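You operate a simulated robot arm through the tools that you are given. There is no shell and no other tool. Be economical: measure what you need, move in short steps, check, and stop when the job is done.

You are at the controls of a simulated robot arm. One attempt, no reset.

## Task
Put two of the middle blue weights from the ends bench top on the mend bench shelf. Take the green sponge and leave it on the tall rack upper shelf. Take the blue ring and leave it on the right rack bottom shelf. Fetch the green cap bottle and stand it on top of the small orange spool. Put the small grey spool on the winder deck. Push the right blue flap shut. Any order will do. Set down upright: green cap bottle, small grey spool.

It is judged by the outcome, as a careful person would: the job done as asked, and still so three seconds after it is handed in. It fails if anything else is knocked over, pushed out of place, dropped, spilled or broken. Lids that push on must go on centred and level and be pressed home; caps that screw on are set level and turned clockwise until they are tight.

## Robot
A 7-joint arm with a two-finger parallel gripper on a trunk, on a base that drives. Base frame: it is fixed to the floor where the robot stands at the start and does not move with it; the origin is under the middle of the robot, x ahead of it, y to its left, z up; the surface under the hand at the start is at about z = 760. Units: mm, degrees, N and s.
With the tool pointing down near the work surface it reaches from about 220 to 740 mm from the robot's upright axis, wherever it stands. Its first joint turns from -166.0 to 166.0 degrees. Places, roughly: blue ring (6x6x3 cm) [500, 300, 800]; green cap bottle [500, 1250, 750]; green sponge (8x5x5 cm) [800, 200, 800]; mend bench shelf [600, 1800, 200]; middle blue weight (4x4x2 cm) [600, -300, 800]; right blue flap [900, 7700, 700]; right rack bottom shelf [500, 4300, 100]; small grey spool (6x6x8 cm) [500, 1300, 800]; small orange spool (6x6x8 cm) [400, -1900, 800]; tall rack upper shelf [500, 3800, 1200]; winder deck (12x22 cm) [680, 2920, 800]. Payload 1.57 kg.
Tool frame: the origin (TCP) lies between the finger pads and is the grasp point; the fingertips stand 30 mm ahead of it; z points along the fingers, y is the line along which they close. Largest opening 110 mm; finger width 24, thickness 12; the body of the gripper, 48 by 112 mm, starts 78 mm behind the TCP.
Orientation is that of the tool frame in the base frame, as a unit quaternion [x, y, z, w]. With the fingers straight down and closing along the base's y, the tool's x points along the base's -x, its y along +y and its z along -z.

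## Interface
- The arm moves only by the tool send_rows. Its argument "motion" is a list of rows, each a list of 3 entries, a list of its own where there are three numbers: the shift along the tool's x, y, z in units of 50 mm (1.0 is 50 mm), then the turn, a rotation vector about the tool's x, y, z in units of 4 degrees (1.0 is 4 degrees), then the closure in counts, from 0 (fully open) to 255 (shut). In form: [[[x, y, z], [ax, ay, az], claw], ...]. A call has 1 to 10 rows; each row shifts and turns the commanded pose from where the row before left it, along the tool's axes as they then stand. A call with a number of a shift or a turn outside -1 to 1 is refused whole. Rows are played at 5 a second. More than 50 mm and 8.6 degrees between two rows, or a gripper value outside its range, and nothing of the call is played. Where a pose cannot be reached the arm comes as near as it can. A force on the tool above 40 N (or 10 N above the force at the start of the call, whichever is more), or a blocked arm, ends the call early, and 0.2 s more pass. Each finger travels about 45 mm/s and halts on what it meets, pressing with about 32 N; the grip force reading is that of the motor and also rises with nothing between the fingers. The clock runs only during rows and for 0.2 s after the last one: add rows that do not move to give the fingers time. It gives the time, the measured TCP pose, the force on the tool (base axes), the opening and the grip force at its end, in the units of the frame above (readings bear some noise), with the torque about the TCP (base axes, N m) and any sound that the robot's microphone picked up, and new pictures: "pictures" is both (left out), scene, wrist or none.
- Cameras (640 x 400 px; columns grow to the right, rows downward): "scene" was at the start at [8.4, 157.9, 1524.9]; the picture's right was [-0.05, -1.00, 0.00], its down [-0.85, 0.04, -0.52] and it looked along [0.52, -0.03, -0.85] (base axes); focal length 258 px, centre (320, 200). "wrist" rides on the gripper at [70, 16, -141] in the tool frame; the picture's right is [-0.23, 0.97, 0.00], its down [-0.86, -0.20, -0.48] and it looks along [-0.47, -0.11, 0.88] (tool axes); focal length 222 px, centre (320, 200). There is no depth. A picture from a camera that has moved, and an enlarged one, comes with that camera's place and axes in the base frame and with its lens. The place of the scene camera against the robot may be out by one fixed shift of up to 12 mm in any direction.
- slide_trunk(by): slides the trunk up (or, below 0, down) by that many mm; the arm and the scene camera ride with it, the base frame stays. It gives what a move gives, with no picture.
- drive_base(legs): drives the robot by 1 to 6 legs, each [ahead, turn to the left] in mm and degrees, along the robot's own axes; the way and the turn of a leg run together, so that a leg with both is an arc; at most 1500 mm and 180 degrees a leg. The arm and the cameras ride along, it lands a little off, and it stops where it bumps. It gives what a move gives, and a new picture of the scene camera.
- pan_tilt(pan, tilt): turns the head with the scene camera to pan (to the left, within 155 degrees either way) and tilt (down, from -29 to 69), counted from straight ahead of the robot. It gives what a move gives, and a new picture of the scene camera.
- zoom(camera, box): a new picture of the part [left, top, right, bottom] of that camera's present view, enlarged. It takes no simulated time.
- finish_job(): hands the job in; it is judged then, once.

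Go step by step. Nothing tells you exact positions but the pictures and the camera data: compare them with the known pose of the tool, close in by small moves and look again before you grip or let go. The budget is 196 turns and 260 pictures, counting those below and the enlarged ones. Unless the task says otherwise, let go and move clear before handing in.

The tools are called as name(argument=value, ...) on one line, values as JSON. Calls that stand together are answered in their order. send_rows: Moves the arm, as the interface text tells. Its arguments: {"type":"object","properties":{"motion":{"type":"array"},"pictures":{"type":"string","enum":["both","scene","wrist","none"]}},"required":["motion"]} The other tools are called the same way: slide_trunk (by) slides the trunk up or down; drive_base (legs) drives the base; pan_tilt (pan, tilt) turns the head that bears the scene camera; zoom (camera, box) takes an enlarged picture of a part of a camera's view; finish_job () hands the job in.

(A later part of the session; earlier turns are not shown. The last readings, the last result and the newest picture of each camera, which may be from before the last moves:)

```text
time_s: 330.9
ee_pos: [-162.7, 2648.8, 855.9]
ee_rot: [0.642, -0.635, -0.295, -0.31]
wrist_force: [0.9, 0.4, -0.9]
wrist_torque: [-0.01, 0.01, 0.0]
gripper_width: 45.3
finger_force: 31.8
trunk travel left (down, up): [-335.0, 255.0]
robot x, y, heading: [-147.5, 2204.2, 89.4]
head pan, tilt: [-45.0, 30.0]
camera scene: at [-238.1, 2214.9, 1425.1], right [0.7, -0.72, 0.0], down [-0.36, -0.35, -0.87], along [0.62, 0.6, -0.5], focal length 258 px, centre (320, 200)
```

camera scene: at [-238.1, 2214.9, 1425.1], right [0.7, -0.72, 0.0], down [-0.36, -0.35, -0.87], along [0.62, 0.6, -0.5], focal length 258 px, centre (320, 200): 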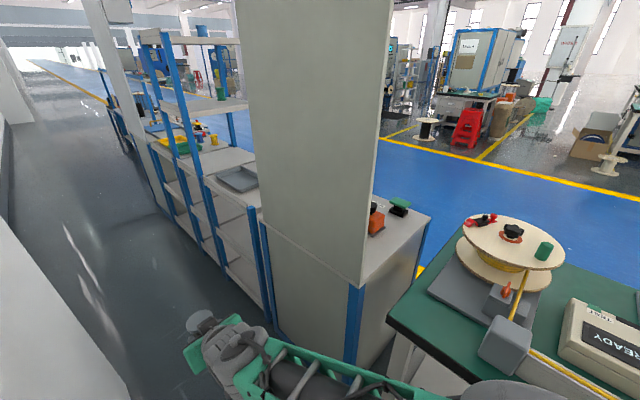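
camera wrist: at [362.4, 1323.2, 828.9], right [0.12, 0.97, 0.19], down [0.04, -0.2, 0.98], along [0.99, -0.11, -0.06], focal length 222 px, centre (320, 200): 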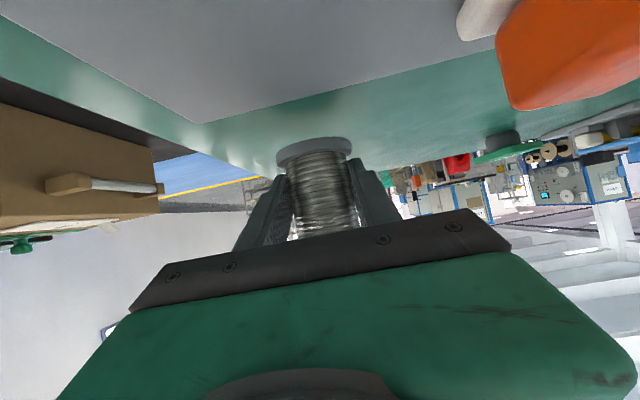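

The winder has a tall front panel. I'll drive past it and look back at its deck.

drive_base(legs=[[0, -8], [550, 0], [0, 8.5], [650, 0]])

pan_tilt(pan=-110, tilt=35)

```text
time_s: 338.6
ee_pos: [-86.1, 3860.8, 855.3]
ee_rot: [0.647, -0.63, -0.298, -0.309]
wrist_force: [0.5, -0.3, -0.8]
wrist_torque: [0.01, 0.0, 0.02]
gripper_width: 45.6
finger_force: 32.3
trunk travel left (down, up): [-335.0, 255.0]
robot x, y, heading: [-65.4, 3413.5, 90.4]
head pan, tilt: [-45.0, 30.0]
camera scene: at [-153.1, 3426.0, 1425.1], right [0.71, -0.7, 0.0], down [-0.35, -0.36, -0.87], along [0.61, 0.62, -0.5], focal length 258 px, centre (320, 200)
```

scene: 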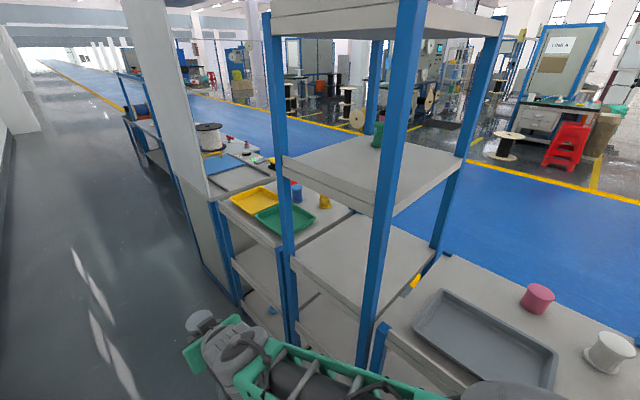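

```text
time_s: 340.0
ee_pos: [-86.0, 3862.0, 854.8]
ee_rot: [0.648, -0.629, -0.298, -0.308]
wrist_force: [0.2, 0.0, -1.6]
wrist_torque: [-0.01, 0.01, -0.03]
gripper_width: 45.5
finger_force: 32.1
trunk travel left (down, up): [-335.0, 255.0]
robot x, y, heading: [-63.9, 3416.2, 90.3]
head pan, tilt: [-110.0, 35.0]
camera scene: at [-133.7, 3332.2, 1417.3], right [-0.34, -0.94, 0.0], down [-0.54, 0.19, -0.82], along [0.77, -0.28, -0.57], focal length 258 px, centre (320, 200)
```

scene: 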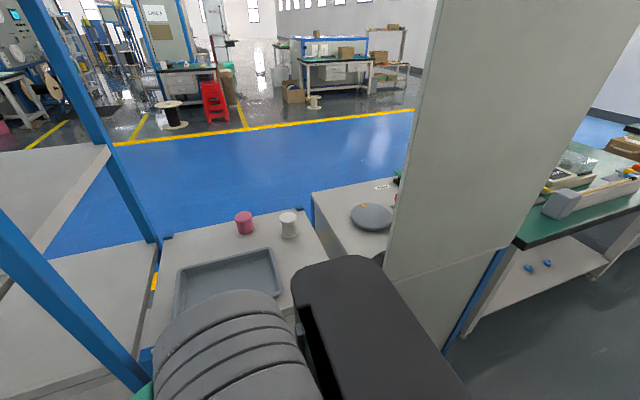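

zoom(camera="scene", box=[290, 150, 450, 270])

```text
3.33 times, centred on (370, 210) of scene
camera zoom: at [-133.7, 3332.2, 1417.3], right [-0.34, -0.94, 0.0], down [-0.54, 0.19, -0.82], along [0.77, -0.28, -0.57], focal length 861 px, centre (153, 167)
```

zoom: 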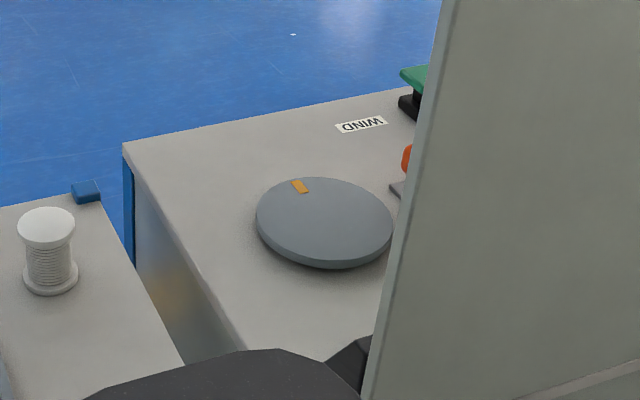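

The deck lies behind the panel and is best served from the blue aisle. The racks seem to end further up, near the flap, so I'll drive on and look for a crossing.

drive_base(legs=[[1500, 0], [1300, 0]])

pan_tilt(pan=-30, tilt=25)

```text
time_s: 353.6
ee_pos: [-10.0, 6678.4, 856.3]
ee_rot: [-0.631, 0.647, 0.29, 0.315]
wrist_force: [-0.4, -0.1, -0.2]
wrist_torque: [-0.02, -0.02, -0.01]
gripper_width: 45.4
finger_force: 31.6
trunk travel left (down, up): [-335.0, 255.0]
robot x, y, heading: [-8.8, 6235.2, 87.4]
head pan, tilt: [-110.0, 35.0]
camera scene: at [-86.0, 6153.1, 1417.3], right [-0.39, -0.92, 0.0], down [-0.53, 0.22, -0.82], along [0.76, -0.32, -0.57], focal length 258 px, centre (320, 200)
```

scene: 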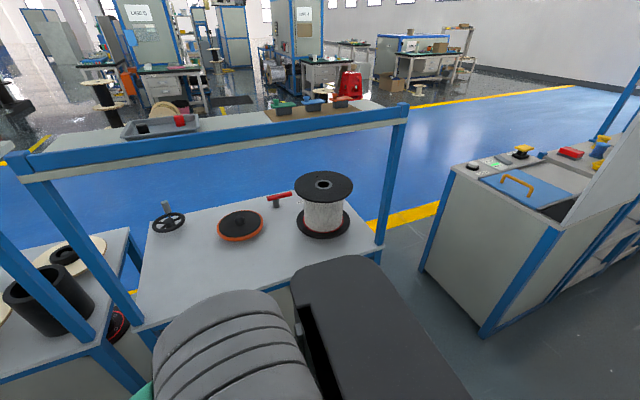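

```text
time_s: 355.1
ee_pos: [-9.6, 6677.7, 855.6]
ee_rot: [-0.631, 0.647, 0.29, 0.316]
wrist_force: [0.0, -0.1, -0.7]
wrist_torque: [-0.01, 0.0, 0.03]
gripper_width: 45.6
finger_force: 31.2
trunk travel left (down, up): [-335.0, 255.0]
robot x, y, heading: [-6.6, 6233.2, 87.5]
head pan, tilt: [-30.0, 25.0]
camera scene: at [-117.3, 6264.6, 1433.1], right [0.84, -0.54, 0.0], down [-0.23, -0.36, -0.91], along [0.49, 0.76, -0.42], focal length 258 px, centre (320, 200)
```

scene: 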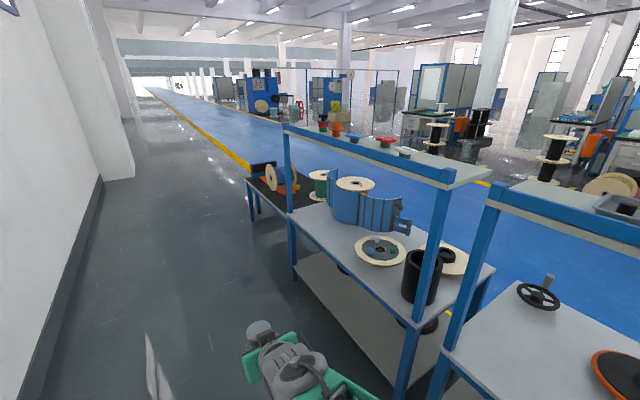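

There is a passage to the aisle at y≈5050–5750. Let me zoom at the blue things further on, where the flap should be.

zoom(camera="scene", box=[230, 120, 430, 260])

```text
2.86 times, centred on (330, 190) of scene
camera zoom: at [-117.3, 6264.6, 1433.1], right [0.84, -0.54, 0.0], down [-0.23, -0.36, -0.91], along [0.49, 0.76, -0.42], focal length 738 px, centre (291, 229)
```

zoom: 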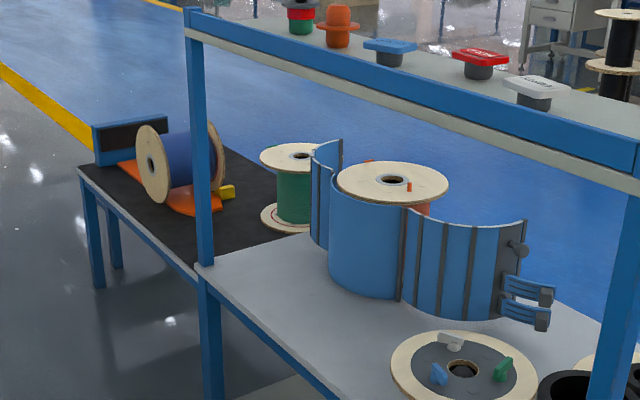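

The open guard's flaps face the aisle, so the "right" flap seen from there is the one at larger y. I'll reverse to the passage at y≈5400 and look through it.

drive_base(legs=[[-830, 0]])

pan_tilt(pan=-80, tilt=35)

```text
time_s: 359.5
ee_pos: [-49.0, 5859.5, 855.1]
ee_rot: [-0.636, 0.642, 0.291, 0.313]
wrist_force: [0.3, -0.5, -1.0]
wrist_torque: [-0.01, 0.01, -0.01]
gripper_width: 45.3
finger_force: 31.8
trunk travel left (down, up): [-335.0, 255.0]
robot x, y, heading: [-41.9, 5414.2, 88.1]
head pan, tilt: [-30.0, 25.0]
camera scene: at [-151.0, 5444.0, 1433.1], right [0.85, -0.53, 0.0], down [-0.22, -0.36, -0.91], along [0.48, 0.77, -0.42], focal length 258 px, centre (320, 200)
```

scene: 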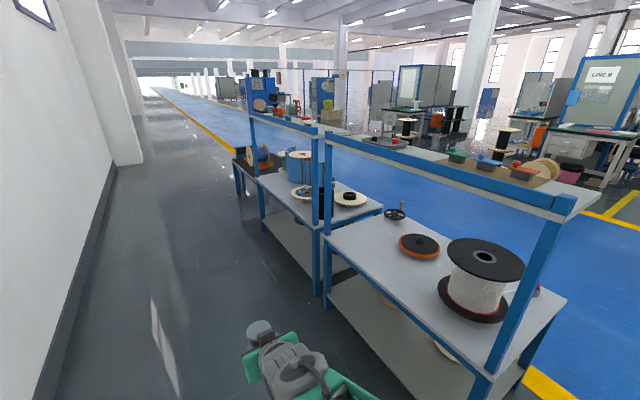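

```text
time_s: 360.7
ee_pos: [-50.1, 5858.4, 856.2]
ee_rot: [-0.636, 0.642, 0.292, 0.314]
wrist_force: [-0.8, 0.4, -1.4]
wrist_torque: [-0.02, -0.02, 0.0]
gripper_width: 45.4
finger_force: 31.9
trunk travel left (down, up): [-335.0, 255.0]
robot x, y, heading: [-41.6, 5415.4, 88.1]
head pan, tilt: [-80.0, 35.0]
camera scene: at [-112.5, 5378.1, 1417.3], right [0.14, -0.99, 0.0], down [-0.57, -0.08, -0.82], along [0.81, 0.12, -0.57], focal length 258 px, centre (320, 200)
```

scene: 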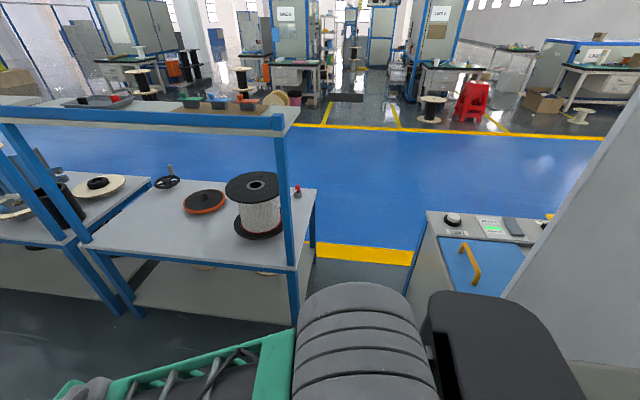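

The passage is too tight for the base. The last table ends near y≈8800, so I'll go round that end.

drive_base(legs=[[0, 2], [1400, 0], [1400, 0]])

pan_tilt(pan=-45, tilt=25)

```text
time_s: 374.9
ee_pos: [-77.2, 8705.9, 855.9]
ee_rot: [0.646, -0.632, -0.297, -0.309]
wrist_force: [0.3, 0.3, -2.0]
wrist_torque: [-0.01, -0.02, -0.01]
gripper_width: 45.5
finger_force: 31.8
trunk travel left (down, up): [-335.0, 255.0]
robot x, y, heading: [-55.4, 8261.3, 89.9]
head pan, tilt: [-80.0, 35.0]
camera scene: at [-123.1, 8222.7, 1417.3], right [0.17, -0.98, 0.0], down [-0.56, -0.1, -0.82], along [0.81, 0.14, -0.57], focal length 258 px, centre (320, 200)
```

scene: 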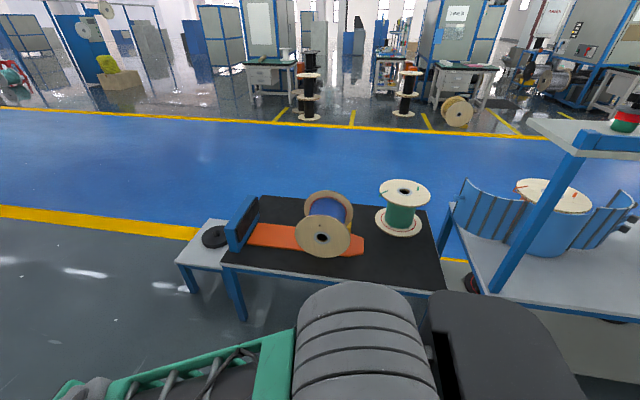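

```text
time_s: 375.9
ee_pos: [-75.8, 8705.5, 855.2]
ee_rot: [0.646, -0.632, -0.296, -0.308]
wrist_force: [-0.6, 0.0, -1.1]
wrist_torque: [-0.04, -0.01, -0.01]
gripper_width: 45.5
finger_force: 31.5
trunk travel left (down, up): [-335.0, 255.0]
robot x, y, heading: [-54.1, 8257.5, 89.9]
head pan, tilt: [-45.0, 25.0]
camera scene: at [-144.6, 8272.6, 1433.1], right [0.71, -0.71, 0.0], down [-0.3, -0.3, -0.91], along [0.64, 0.64, -0.42], focal length 258 px, centre (320, 200)
```

scene: 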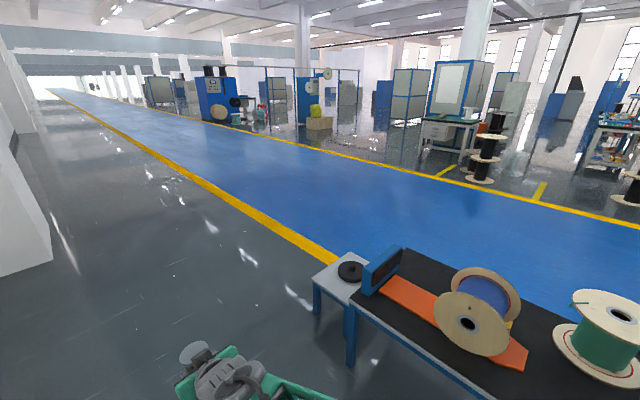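

drive_base(legs=[[1450, 0], [0, -90], [1480, 0], [0, -90], [1500, 0], [500, 0]])

pan_tilt(pan=-90, tilt=35)

```text
time_s: 402.2
ee_pos: [1424.6, 8342.1, 857.1]
ee_rot: [0.644, 0.633, -0.315, 0.292]
wrist_force: [-0.4, 0.3, -1.0]
wrist_torque: [0.01, -0.02, -0.02]
gripper_width: 45.5
finger_force: 32.1
trunk travel left (down, up): [-335.0, 255.0]
robot x, y, heading: [1431.0, 8788.0, -102.7]
head pan, tilt: [-45.0, 25.0]
stopped in leg 5: the robot was blocked; the commanded pose is now the measured one
camera scene: at [1513.8, 8770.7, 1433.1], right [-0.54, 0.84, 0.0], down [0.36, 0.23, -0.91], along [-0.76, -0.49, -0.42], focal length 258 px, centre (320, 200)
```

scene: 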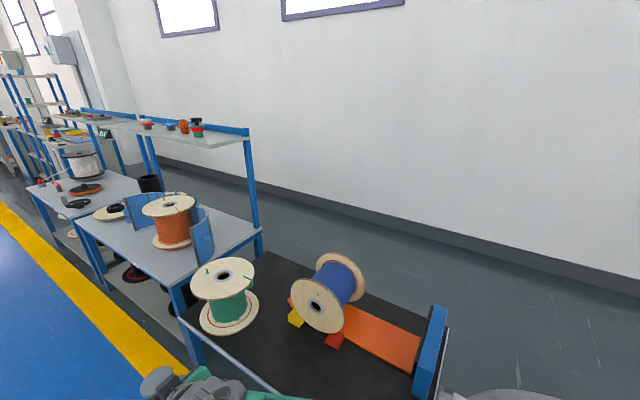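

```text
time_s: 403.3
ee_pos: [1423.3, 8342.6, 856.9]
ee_rot: [0.645, 0.632, -0.316, 0.291]
wrist_force: [0.1, 0.4, -1.9]
wrist_torque: [0.02, 0.01, -0.02]
gripper_width: 45.3
finger_force: 31.9
trunk travel left (down, up): [-335.0, 255.0]
robot x, y, heading: [1428.0, 8787.3, -102.6]
head pan, tilt: [-90.0, 35.0]
camera scene: at [1505.4, 8839.2, 1417.3], right [0.22, 0.98, 0.0], down [0.56, -0.12, -0.82], along [-0.8, 0.18, -0.57], focal length 258 px, centre (320, 200)
```

scene: 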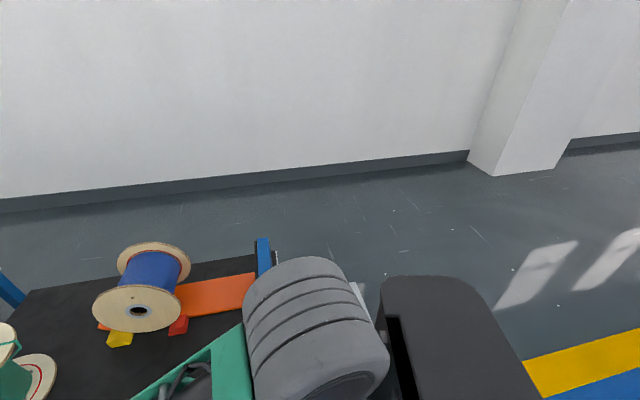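

I bumped near the table edge (x≈1245). I'll back off, move farther into the aisle and check the small table.

drive_base(legs=[[-200, 0], [0, 40], [450, 0], [0, -27]])

pan_tilt(pan=-110, tilt=30)

```text
time_s: 410.5
ee_pos: [1770.2, 8148.5, 858.3]
ee_rot: [0.573, 0.698, -0.283, 0.324]
wrist_force: [-0.1, 0.0, -0.6]
wrist_torque: [0.03, 0.02, 0.03]
gripper_width: 45.7
finger_force: 31.7
trunk travel left (down, up): [-335.0, 255.0]
robot x, y, heading: [1676.8, 8583.7, -90.0]
head pan, tilt: [-90.0, 35.0]
camera scene: at [1744.1, 8652.0, 1417.3], right [0.0, 1.0, 0.0], down [0.57, 0.0, -0.82], along [-0.82, 0.0, -0.57], focal length 258 px, centre (320, 200)
```

scene: 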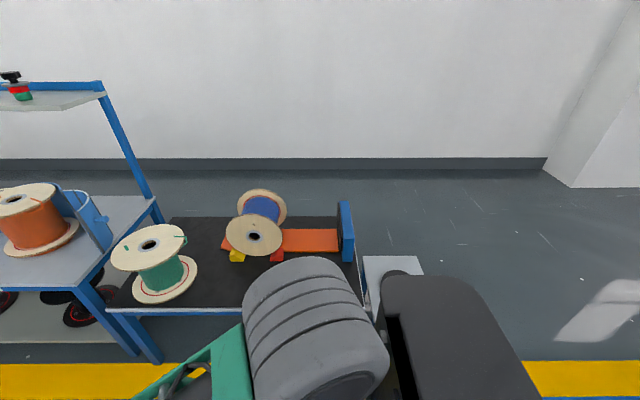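

```text
time_s: 411.3
ee_pos: [1770.7, 8150.2, 858.1]
ee_rot: [0.572, 0.699, -0.282, 0.324]
wrist_force: [-0.6, 0.4, -1.7]
wrist_torque: [0.05, -0.02, 0.02]
gripper_width: 45.4
finger_force: 31.5
trunk travel left (down, up): [-335.0, 255.0]
robot x, y, heading: [1674.8, 8586.8, -89.7]
head pan, tilt: [-110.0, 30.0]
camera scene: at [1747.1, 8682.9, 1425.1], right [0.34, 0.94, 0.0], down [0.47, -0.17, -0.87], along [-0.81, 0.29, -0.5], focal length 258 px, centre (320, 200)
```

scene: 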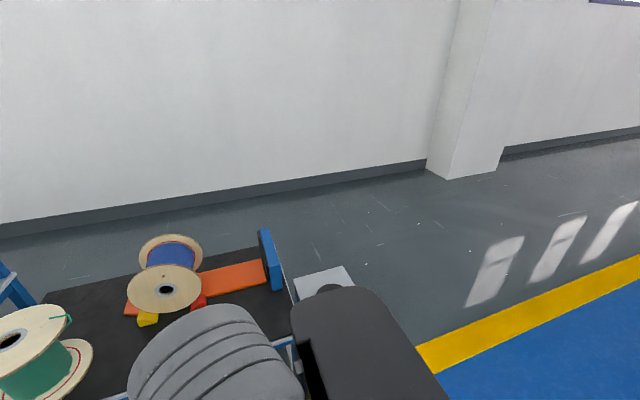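

The small table looks undisturbed. On down the aisle to the winder.

drive_base(legs=[[1500, 0], [1500, 0], [1500, 0], [1165, 0], [0, -90]])

pan_tilt(pan=0, tilt=35)

```text
time_s: 442.1
ee_pos: [1360.3, 2830.9, 857.0]
ee_rot: [0.897, 0.1, -0.429, 0.034]
wrist_force: [-0.5, 0.5, -0.1]
wrist_torque: [0.0, 0.0, -0.02]
gripper_width: 45.4
finger_force: 31.3
trunk travel left (down, up): [-335.0, 255.0]
robot x, y, heading: [1791.7, 2934.8, -178.6]
head pan, tilt: [-110.0, 30.0]
camera scene: at [1887.1, 2872.9, 1425.1], right [0.95, -0.32, 0.0], down [-0.16, -0.47, -0.87], along [0.28, 0.82, -0.5], focal length 258 px, centre (320, 200)
```

scene: 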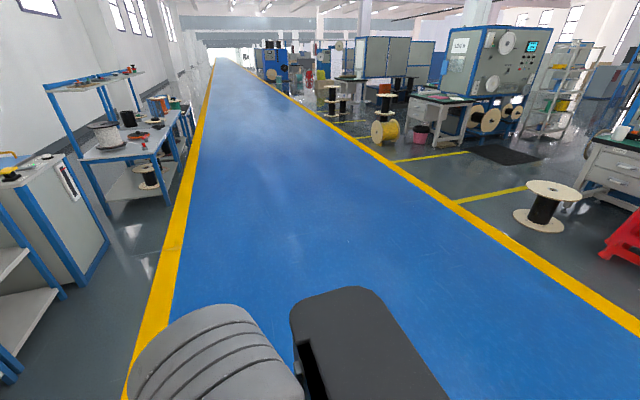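

```text
time_s: 444.0
ee_pos: [1361.1, 2830.4, 857.8]
ee_rot: [0.897, 0.1, -0.429, 0.035]
wrist_force: [-0.2, -0.2, -0.9]
wrist_torque: [0.03, 0.0, -0.01]
gripper_width: 45.2
finger_force: 32.5
trunk travel left (down, up): [-335.0, 255.0]
robot x, y, heading: [1789.4, 2933.0, -178.7]
head pan, tilt: [0.0, 35.0]
camera scene: at [1770.2, 2785.0, 1417.3], right [-0.02, 1.0, 0.0], down [0.57, 0.01, -0.82], along [-0.82, -0.02, -0.57], focal length 258 px, centre (320, 200)
```

scene: 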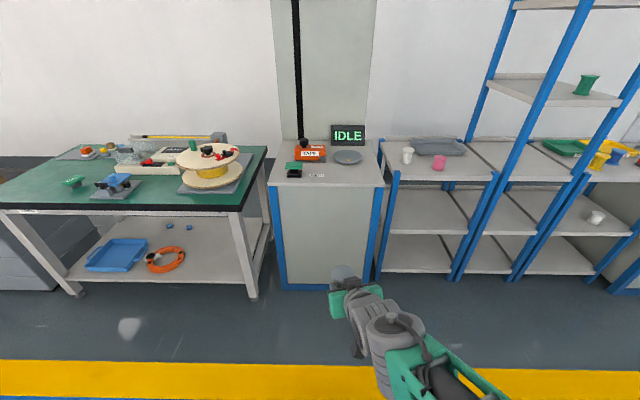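

A perfect view of the winder from the aisle. I'll drive up to it.

drive_base(legs=[[0, -1.3], [430, 0]])

pan_tilt(pan=0, tilt=40)

zoom(camera="scene", box=[260, 100, 480, 260])

```text
time_s: 446.9
ee_pos: [934.6, 2838.8, 856.3]
ee_rot: [0.898, 0.09, -0.429, 0.029]
wrist_force: [0.1, -0.3, -0.8]
wrist_torque: [0.02, 0.02, -0.02]
gripper_width: 45.7
finger_force: 32.0
trunk travel left (down, up): [-335.0, 255.0]
robot x, y, heading: [1373.1, 2929.6, -179.9]
head pan, tilt: [0.0, 35.0]
camera scene: at [1342.8, 2784.5, 1417.3], right [0.0, 1.0, 0.0], down [0.57, 0.0, -0.82], along [-0.82, 0.0, -0.57], focal length 258 px, centre (320, 200)
```

scene: 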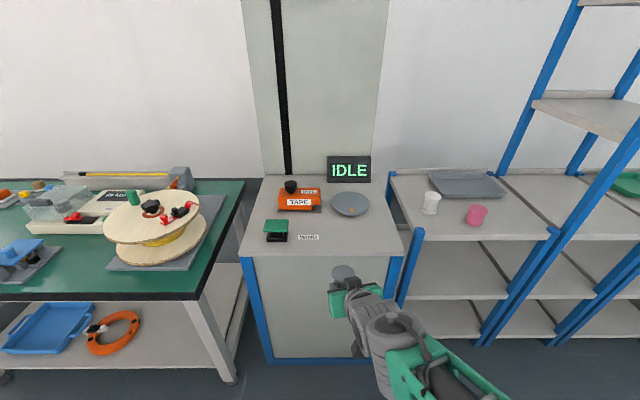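

```text
time_s: 447.6
ee_pos: [934.7, 2839.7, 856.1]
ee_rot: [0.899, 0.09, -0.428, 0.03]
wrist_force: [0.6, -0.7, -0.4]
wrist_torque: [0.02, -0.01, 0.01]
gripper_width: 45.4
finger_force: 32.1
trunk travel left (down, up): [-335.0, 255.0]
robot x, y, heading: [1369.3, 2935.4, -179.6]
head pan, tilt: [0.0, 40.0]
camera scene: at [1345.7, 2784.5, 1409.8], right [0.0, 1.0, 0.0], down [0.64, 0.0, -0.77], along [-0.77, 0.0, -0.64], focal length 258 px, centre (320, 200)
```

scene: 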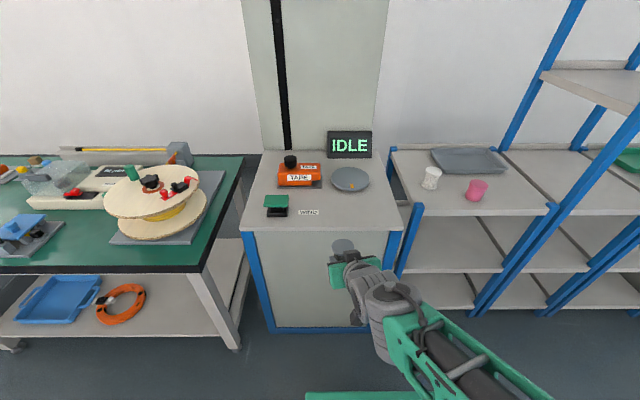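

```text
2.50 times, centred on (370, 180) of scene
camera zoom: at [1345.7, 2784.5, 1409.8], right [0.0, 1.0, 0.0], down [0.64, 0.0, -0.77], along [-0.77, 0.0, -0.64], focal length 646 px, centre (195, 250)
```

zoom: 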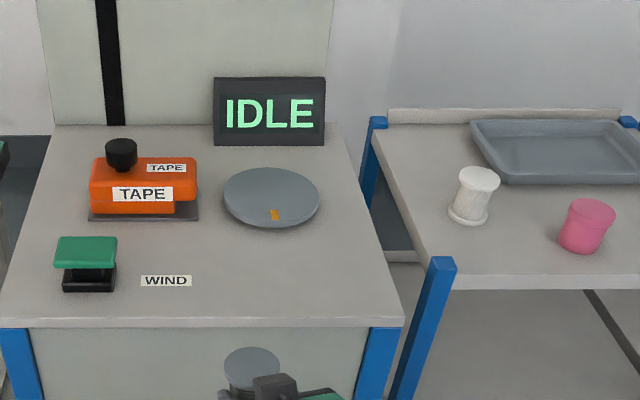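

The free deck area is right beside the WIND label, around [680,2915]. I'll level the spool and move nearer.

send_rows(motion=[[[-0.2, 0, -0.15], [0.63, -0.65, 0.65], 255], [[-0.2, 0, -0.15], [0.63, -0.65, 0.65], 255], [[0, 0, 0], [0.63, -0.65, 0.65], 255], [[0, 0, 0], [0, 0, 0], 255]], pictures="none")

drive_base(legs=[[130, 0]])

```text
time_s: 448.6
ee_pos: [934.4, 2838.3, 881.4]
ee_rot: [0.871, -0.003, -0.491, 0.005]
wrist_force: [0.3, -0.2, -1.3]
wrist_torque: [-0.03, -0.03, 0.0]
gripper_width: 45.5
finger_force: 31.6
trunk travel left (down, up): [-335.0, 255.0]
robot x, y, heading: [1366.7, 2933.6, -179.8]
head pan, tilt: [0.0, 40.0]
```

```text
time_s: 449.9
ee_pos: [806.8, 2838.5, 881.9]
ee_rot: [0.871, -0.002, -0.491, 0.006]
wrist_force: [0.0, -0.7, -1.1]
wrist_torque: [0.01, -0.01, -0.03]
gripper_width: 45.2
finger_force: 31.9
trunk travel left (down, up): [-335.0, 255.0]
robot x, y, heading: [1245.1, 2931.2, -180.1]
head pan, tilt: [0.0, 40.0]
camera scene: at [1217.2, 2784.1, 1409.7], right [0.0, 1.0, 0.0], down [0.64, 0.0, -0.77], along [-0.77, 0.0, -0.64], focal length 258 px, centre (320, 200)
```

scene: 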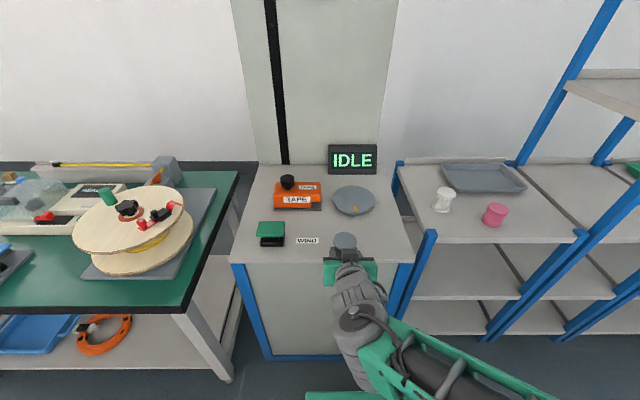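

send_rows(motion=[[[-0.2, -0.4, 0.5], [0, 0, 0], 255], [[-0.31, -0.45, 0.6], [0, 0, 0], 255], [[-0.31, -0.45, 0.6], [0, 0, 0], 255], [[-0.12, -0.24, 0.45], [0, 0, 0], 255], [[0, 0, 0], [0, 0, 0], 255]], pictures="both")

zoom(camera="scene", box=[230, 150, 450, 290])

```text
time_s: 451.1
ee_pos: [687.5, 2914.4, 867.1]
ee_rot: [0.872, -0.002, -0.49, 0.005]
wrist_force: [-0.3, -0.5, -1.8]
wrist_torque: [0.04, -0.02, 0.01]
gripper_width: 45.3
finger_force: 32.2
trunk travel left (down, up): [-335.0, 255.0]
robot x, y, heading: [1243.1, 2932.0, -180.0]
head pan, tilt: [0.0, 40.0]
camera scene: at [1216.8, 2784.2, 1409.7], right [0.0, 1.0, 0.0], down [0.64, 0.0, -0.77], along [-0.77, 0.0, -0.64], focal length 258 px, centre (320, 200)
camera wrist: at [845.5, 2897.8, 879.6], right [-0.11, -0.97, 0.21], down [-0.04, 0.21, 0.98], along [-0.99, 0.1, -0.06], focal length 222 px, centre (320, 200)
```

scene: 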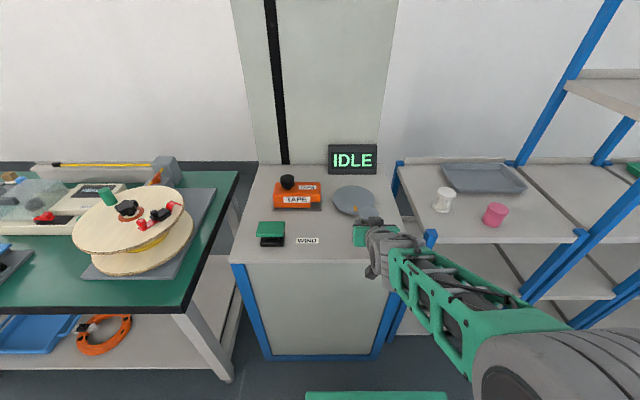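
wrist: 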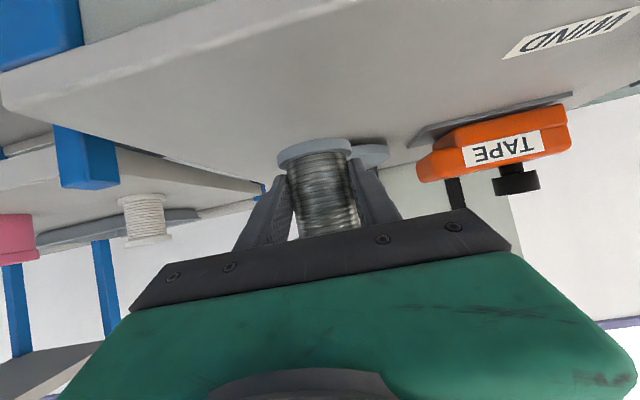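

```text
2.86 times, centred on (340, 220) of scene
camera zoom: at [1216.8, 2784.2, 1409.7], right [0.0, 1.0, 0.0], down [0.64, 0.0, -0.77], along [-0.77, 0.0, -0.64], focal length 738 px, centre (263, 143)
```

zoom: 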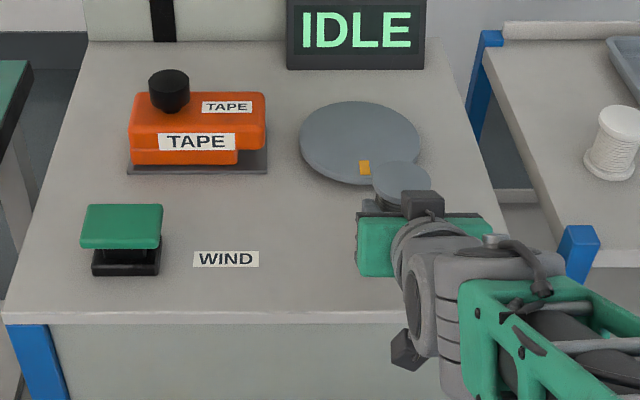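

send_rows(motion=[[[0.17, 0, 0.103], [0, 0, 0], 255], [[0.17, 0, 0.103], [0, 0, 0], 255], [[0.05, 0, 0.031], [0, 0, 0], 255], [[0.05, 0, 0.031], [0, 0, 0], 255], [[0.05, 0, 0.031], [0, 0, 0], 255], [[0.034, 0, 0.02], [0, 0, 0], 255], [[0.034, 0, 0.02], [0, 0, 0], 255], [[0.034, 0, 0.02], [0, 0, 0], 255], [[0, 0, 0], [0, 0, 0], 255]], pictures="wrist")

```text
time_s: 453.1
ee_pos: [687.8, 2914.0, 833.6]
ee_rot: [0.87, -0.001, -0.494, 0.007]
wrist_force: [0.7, 1.8, 15.1]
wrist_torque: [0.38, -0.09, -0.02]
gripper_width: 45.4
finger_force: 32.1
trunk travel left (down, up): [-335.0, 255.0]
robot x, y, heading: [1240.8, 2934.7, -179.8]
head pan, tilt: [0.0, 40.0]
camera wrist: at [845.8, 2896.8, 846.7], right [-0.11, -0.97, 0.21], down [-0.03, 0.21, 0.98], along [-0.99, 0.1, -0.05], focal length 222 px, centre (320, 200)
```

wrist: 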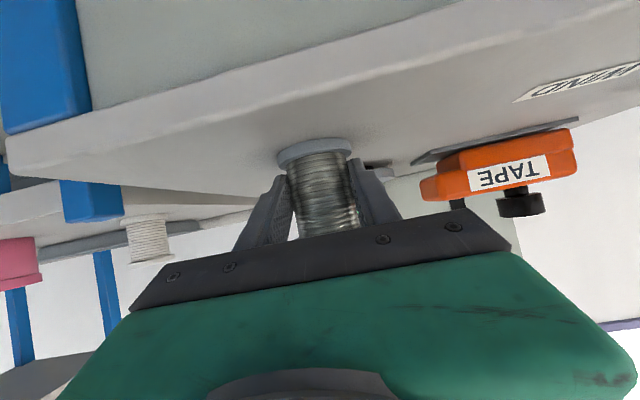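

send_rows(motion=[[[-0.01, 0, -0.006], [0, 0, 0], 255], [[0, 0, 0], [0, 0, 0], 130], [[0, 0, 0], [0, 0, 0], 90], [[0, 0, 0], [0, 0, 0], 40], [[0, 0, 0], [0, 0, 0], 20], [[0, 0, 0], [0, 0, 0], 20], [[0.2, 0, -0.34], [0, 0, 0], 20], [[0.4, 0, -0.68], [0, 0, 0], 20], [[0.4, 0, -0.68], [0, 0, 0], 20], [[0, 0, 0], [0, 0, 0], 20]], pictures="both")

zoom(camera="scene", box=[230, 150, 450, 290])

```text
time_s: 455.3
ee_pos: [786.2, 2914.7, 833.5]
ee_rot: [0.871, -0.002, -0.491, 0.005]
wrist_force: [0.1, -0.6, 0.5]
wrist_torque: [0.01, 0.01, -0.02]
gripper_width: 101.4
finger_force: 0.1
trunk travel left (down, up): [-335.0, 255.0]
robot x, y, heading: [1240.2, 2929.9, -179.8]
head pan, tilt: [0.0, 40.0]
camera scene: at [1217.4, 2784.2, 1409.7], right [0.0, 1.0, 0.0], down [0.64, 0.0, -0.77], along [-0.77, 0.0, -0.64], focal length 258 px, centre (320, 200)
camera wrist: at [944.1, 2897.9, 847.6], right [-0.11, -0.97, 0.21], down [-0.04, 0.21, 0.98], along [-0.99, 0.1, -0.06], focal length 222 px, centre (320, 200)
```

scene: 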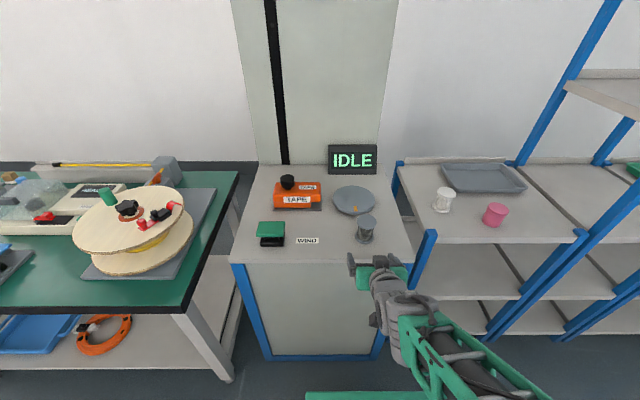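
wrist: 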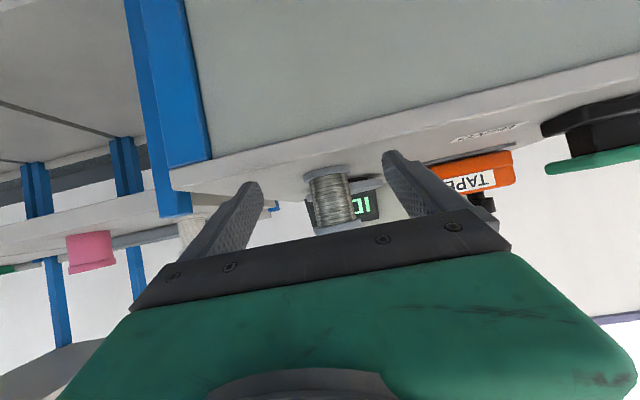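

```text
2.86 times, centred on (340, 220) of scene
camera zoom: at [1217.4, 2784.2, 1409.7], right [0.0, 1.0, 0.0], down [0.64, 0.0, -0.77], along [-0.77, 0.0, -0.64], focal length 738 px, centre (263, 143)
```

zoom: 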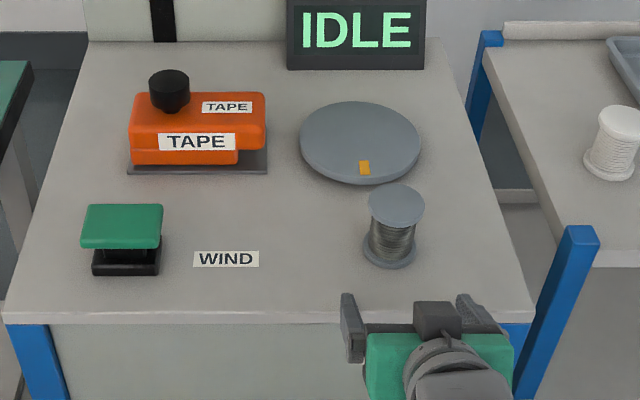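

Grey spool stands on the winder deck. Next the green sponge on the ends bench, from the aisle.

send_rows(motion=[[[0.2, 0, -0.34], [0, 0, 0], 20], [[-0.5, 0, -0.3], [0, 0, 0], 20], [[-0.5, 0, -0.3], [0, 0, 0], 20], [[0, 0, 0], [0, 0, 0], 20]], pictures="none")

drive_base(legs=[[-350, 0], [0, 90], [1400, 0], [1360, 0], [0, -90]])

pan_tilt(pan=0, tilt=40)

```text
time_s: 456.0
ee_pos: [824.4, 2917.9, 804.7]
ee_rot: [0.915, 0.004, -0.403, -0.007]
wrist_force: [0.8, -0.2, -0.7]
wrist_torque: [-0.01, 0.02, -0.04]
gripper_width: 101.5
finger_force: 0.1
trunk travel left (down, up): [-335.0, 255.0]
robot x, y, heading: [1242.5, 2930.8, -179.7]
head pan, tilt: [0.0, 40.0]
stopped in row 3: the arm was blocked; the commanded pose is now the measured one
```

```text
time_s: 479.0
ee_pos: [1262.8, 155.0, 808.2]
ee_rot: [0.914, 0.017, -0.404, 0.0]
wrist_force: [0.4, -0.3, -1.1]
wrist_torque: [0.02, 0.0, -0.01]
gripper_width: 101.2
finger_force: 0.0
trunk travel left (down, up): [-335.0, 255.0]
robot x, y, heading: [1677.5, 182.1, -178.5]
head pan, tilt: [0.0, 40.0]
camera scene: at [1658.2, 31.3, 1409.7], right [-0.03, 1.0, 0.0], down [0.64, 0.02, -0.77], along [-0.77, -0.02, -0.64], focal length 258 px, centre (320, 200)
```

scene: 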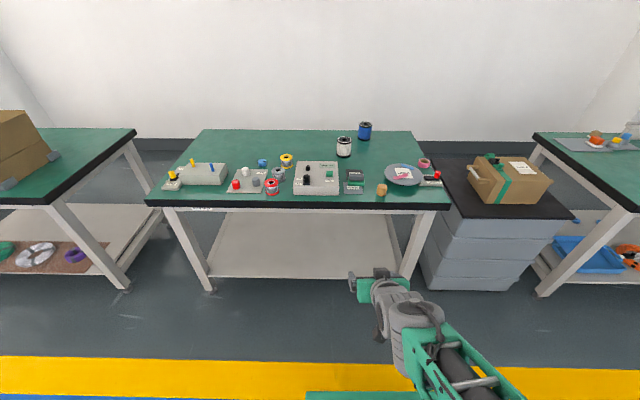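

```text
time_s: 479.6
ee_pos: [1262.7, 154.8, 806.7]
ee_rot: [0.915, 0.016, -0.404, -0.001]
wrist_force: [-0.1, 1.1, 0.5]
wrist_torque: [-0.03, 0.0, -0.04]
gripper_width: 101.3
finger_force: 0.0
trunk travel left (down, up): [-335.0, 255.0]
robot x, y, heading: [1677.0, 181.5, -178.4]
head pan, tilt: [0.0, 40.0]
camera scene: at [1658.4, 31.4, 1409.8], right [-0.03, 1.0, 0.0], down [0.64, 0.02, -0.77], along [-0.77, -0.02, -0.64], focal length 258 px, centre (320, 200)
```

scene: 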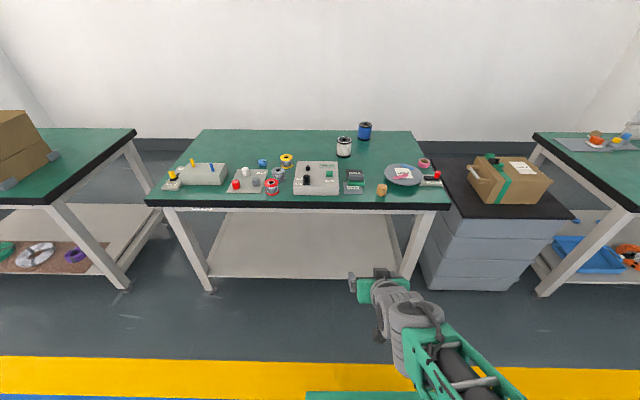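

zoom(camera="scene", box=[290, 140, 450, 220])

```text
4.00 times, centred on (370, 180) of scene
camera zoom: at [1658.4, 31.4, 1409.8], right [-0.03, 1.0, 0.0], down [0.64, 0.02, -0.77], along [-0.77, -0.02, -0.64], focal length 1033 px, centre (120, 280)
```

zoom: 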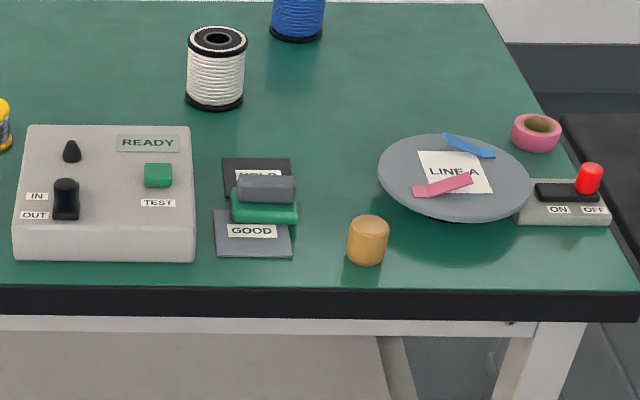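

I'll raise the hand and drive closer to inspect the green object.

send_rows(motion=[[[-0.6, 0, -0.05], [0, 0, 0], 0], [[-0.6, 0, -0.05], [0, 0, 0], 0], [[-0.6, 0, -0.05], [0, 0, 0], 0], [[0, 0, 0], [0, 0, 0], 0]], pictures="none")

drive_base(legs=[[0, -1.5], [310, 0]])

send_rows(motion=[[[0, 0, 0], [0, 0, 0], 0]], pictures="wrist")

```text
time_s: 480.6
ee_pos: [1208.2, 152.7, 879.7]
ee_rot: [0.915, 0.016, -0.404, 0.0]
wrist_force: [-0.3, -0.3, 0.3]
wrist_torque: [0.0, 0.03, -0.01]
gripper_width: 109.8
finger_force: 0.1
trunk travel left (down, up): [-335.0, 255.0]
robot x, y, heading: [1681.1, 180.5, -178.3]
head pan, tilt: [0.0, 40.0]
```

```text
time_s: 483.0
ee_pos: [901.5, 159.9, 879.4]
ee_rot: [0.914, 0.008, -0.405, -0.004]
wrist_force: [-0.7, -0.4, -0.5]
wrist_torque: [0.01, -0.01, 0.02]
gripper_width: 110.0
finger_force: 0.0
trunk travel left (down, up): [-335.0, 255.0]
robot x, y, heading: [1371.3, 176.4, -179.5]
head pan, tilt: [0.0, 40.0]
camera scene: at [1349.0, 30.6, 1409.7], right [-0.01, 1.0, 0.0], down [0.64, 0.01, -0.77], along [-0.77, -0.01, -0.64], focal length 258 px, centre (320, 200)
```

scene: 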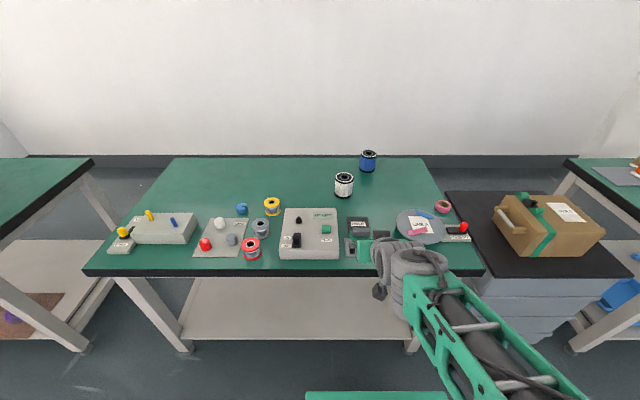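

```text
time_s: 483.4
ee_pos: [901.4, 160.0, 880.1]
ee_rot: [0.915, 0.007, -0.404, -0.005]
wrist_force: [-1.2, 0.0, -0.1]
wrist_torque: [0.0, -0.04, 0.0]
gripper_width: 109.9
finger_force: 0.1
trunk travel left (down, up): [-335.0, 255.0]
robot x, y, heading: [1373.0, 177.5, -179.6]
head pan, tilt: [0.0, 40.0]
camera wrist: at [1053.1, 143.2, 921.6], right [-0.14, -0.98, 0.15], down [-0.22, 0.18, 0.96], along [-0.96, 0.1, -0.24], focal length 222 px, centre (320, 200)
```

wrist: 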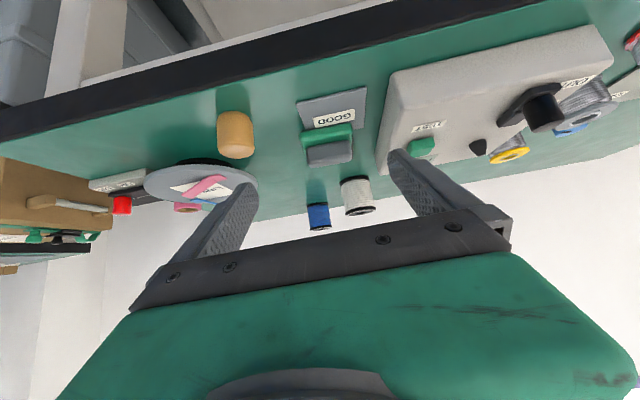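

zoom(camera="wrist", box=[280, 75, 400, 180])

zoom(camera="scene", box=[330, 200, 410, 265])

```text
3.81 times, centred on (340, 128) of wrist
camera zoom: at [1053.1, 143.2, 921.6], right [-0.14, -0.98, 0.15], down [-0.22, 0.18, 0.96], along [-0.96, 0.1, -0.24], focal length 846 px, centre (244, 476)
```

zoom: 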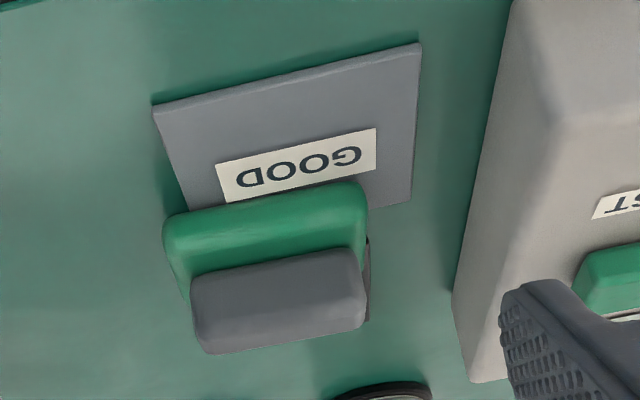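

```text
6.15 times, centred on (370, 232) of scene
camera zoom: at [1348.8, 30.6, 1409.7], right [-0.01, 1.0, 0.0], down [0.64, 0.01, -0.77], along [-0.77, -0.01, -0.64], focal length 1589 px, centre (12, 0)
```

zoom: 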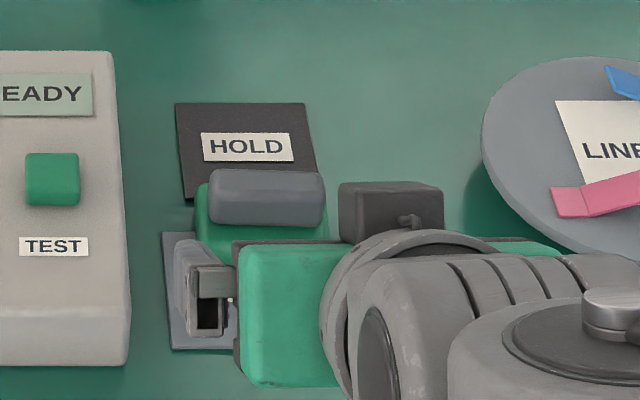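

It looks like one object: a sponge with a grey pad on top. I'll hover closer to measure.

send_rows(motion=[[[-0.31, 0.05, 0.63], [0, 0, 0], 51], [[-0.31, 0.05, 0.63], [0, 0, 0], 51], [[-0.31, 0.05, 0.5], [0, 0, 0], 51], [[0, 0, 0], [0, 0, 0], 51]], pictures="wrist")

zoom(camera="wrist", box=[220, 60, 420, 210])

```text
time_s: 484.4
ee_pos: [804.6, 149.7, 852.9]
ee_rot: [0.915, 0.008, -0.404, -0.004]
wrist_force: [0.8, 0.0, 0.1]
wrist_torque: [0.0, 0.01, 0.01]
gripper_width: 88.1
finger_force: 0.0
trunk travel left (down, up): [-335.0, 255.0]
robot x, y, heading: [1371.7, 179.3, -179.7]
head pan, tilt: [0.0, 40.0]
camera wrist: at [955.6, 134.9, 895.4], right [-0.14, -0.98, 0.15], down [-0.22, 0.18, 0.96], along [-0.96, 0.1, -0.24], focal length 222 px, centre (320, 200)
```

wrist: 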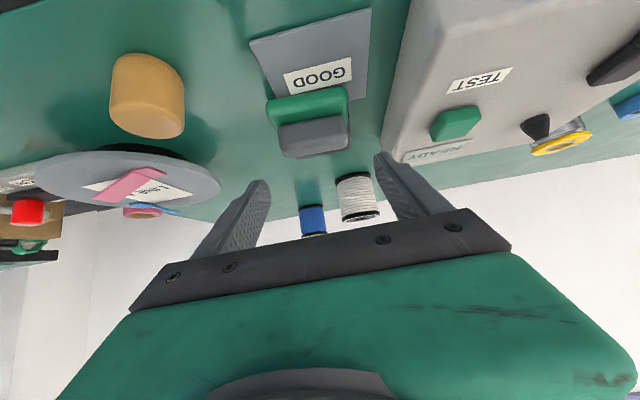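

```text
2.67 times, centred on (320, 135) of wrist
camera zoom: at [955.6, 134.9, 895.4], right [-0.14, -0.98, 0.15], down [-0.22, 0.18, 0.96], along [-0.96, 0.1, -0.24], focal length 592 px, centre (320, 373)
```

zoom: 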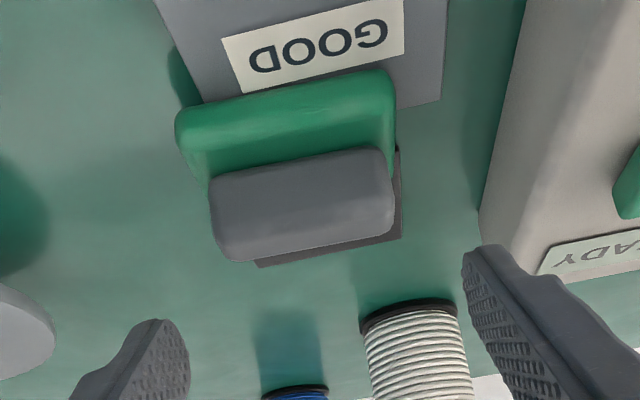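

Sponge centre is about [775,147], 70 mm wide along y, with 17 mm finger clearance to the READY box. Descending.

send_rows(motion=[[[0.2, 0.03, 0.4], [0, 0, 0], 51], [[0.2, 0.02, 0.4], [0, 0, 0], 51], [[0.2, 0.01, 0.33], [0, 0, 0], 51], [[0, 0, 0], [0, 0, 0], 51]], pictures="wrist")

zoom(camera="wrist", box=[220, 80, 420, 230])

```text
time_s: 485.4
ee_pos: [781.8, 150.0, 792.7]
ee_rot: [0.914, 0.008, -0.405, -0.004]
wrist_force: [0.0, 0.1, 0.0]
wrist_torque: [-0.02, -0.05, -0.02]
gripper_width: 87.9
finger_force: 0.2
trunk travel left (down, up): [-335.0, 255.0]
robot x, y, heading: [1371.9, 174.6, -179.5]
head pan, tilt: [0.0, 40.0]
camera wrist: at [934.0, 133.2, 835.7], right [-0.14, -0.98, 0.15], down [-0.22, 0.18, 0.96], along [-0.96, 0.1, -0.25], focal length 222 px, centre (320, 200)
```

wrist: 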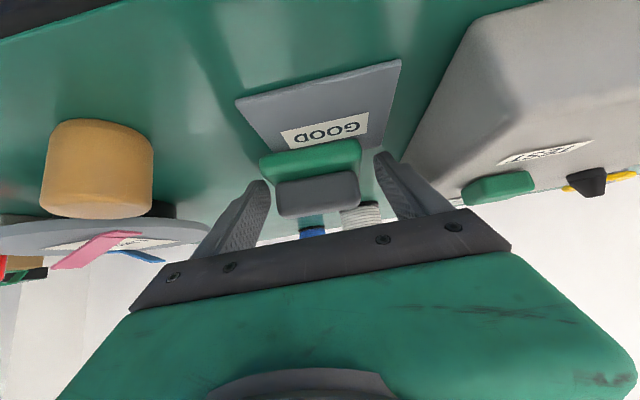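

```text
2.67 times, centred on (320, 155) of wrist
camera zoom: at [934.0, 133.2, 835.7], right [-0.14, -0.98, 0.15], down [-0.22, 0.18, 0.96], along [-0.96, 0.1, -0.25], focal length 592 px, centre (320, 320)
```

zoom: 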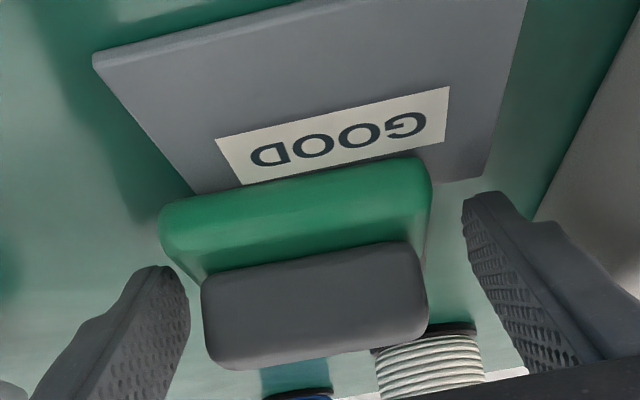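

send_rows(motion=[[[0, -0.14, 0], [0, 0, 0], 51], [[0, 0, 0], [0, 0, 0], 255], [[0, 0, 0], [0, 0, 0], 255], [[0, 0, 0], [0, 0, 0], 255], [[0, 0, 0], [0, 0, 0], 255], [[0, 0, 0], [0, 0, 0], 255], [[-0.1, 0, -0.09], [0, 0, 0], 255], [[-0.2, 0, -0.18], [0, 0, 0], 255], [[0, 0, 0], [0, 0, 0], 255]], pictures="wrist")

```text
time_s: 487.4
ee_pos: [782.4, 155.4, 813.7]
ee_rot: [0.915, 0.007, -0.404, -0.004]
wrist_force: [0.1, 0.3, -0.6]
wrist_torque: [-0.03, 0.02, 0.03]
gripper_width: 69.1
finger_force: 32.3
trunk travel left (down, up): [-335.0, 255.0]
robot x, y, heading: [1374.1, 176.7, -179.6]
head pan, tilt: [0.0, 40.0]
camera wrist: at [934.4, 139.4, 856.8], right [-0.14, -0.98, 0.15], down [-0.22, 0.18, 0.96], along [-0.96, 0.1, -0.24], focal length 222 px, centre (320, 200)
```

wrist: 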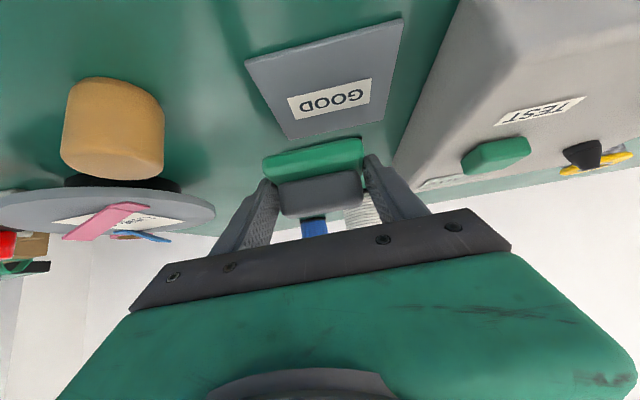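

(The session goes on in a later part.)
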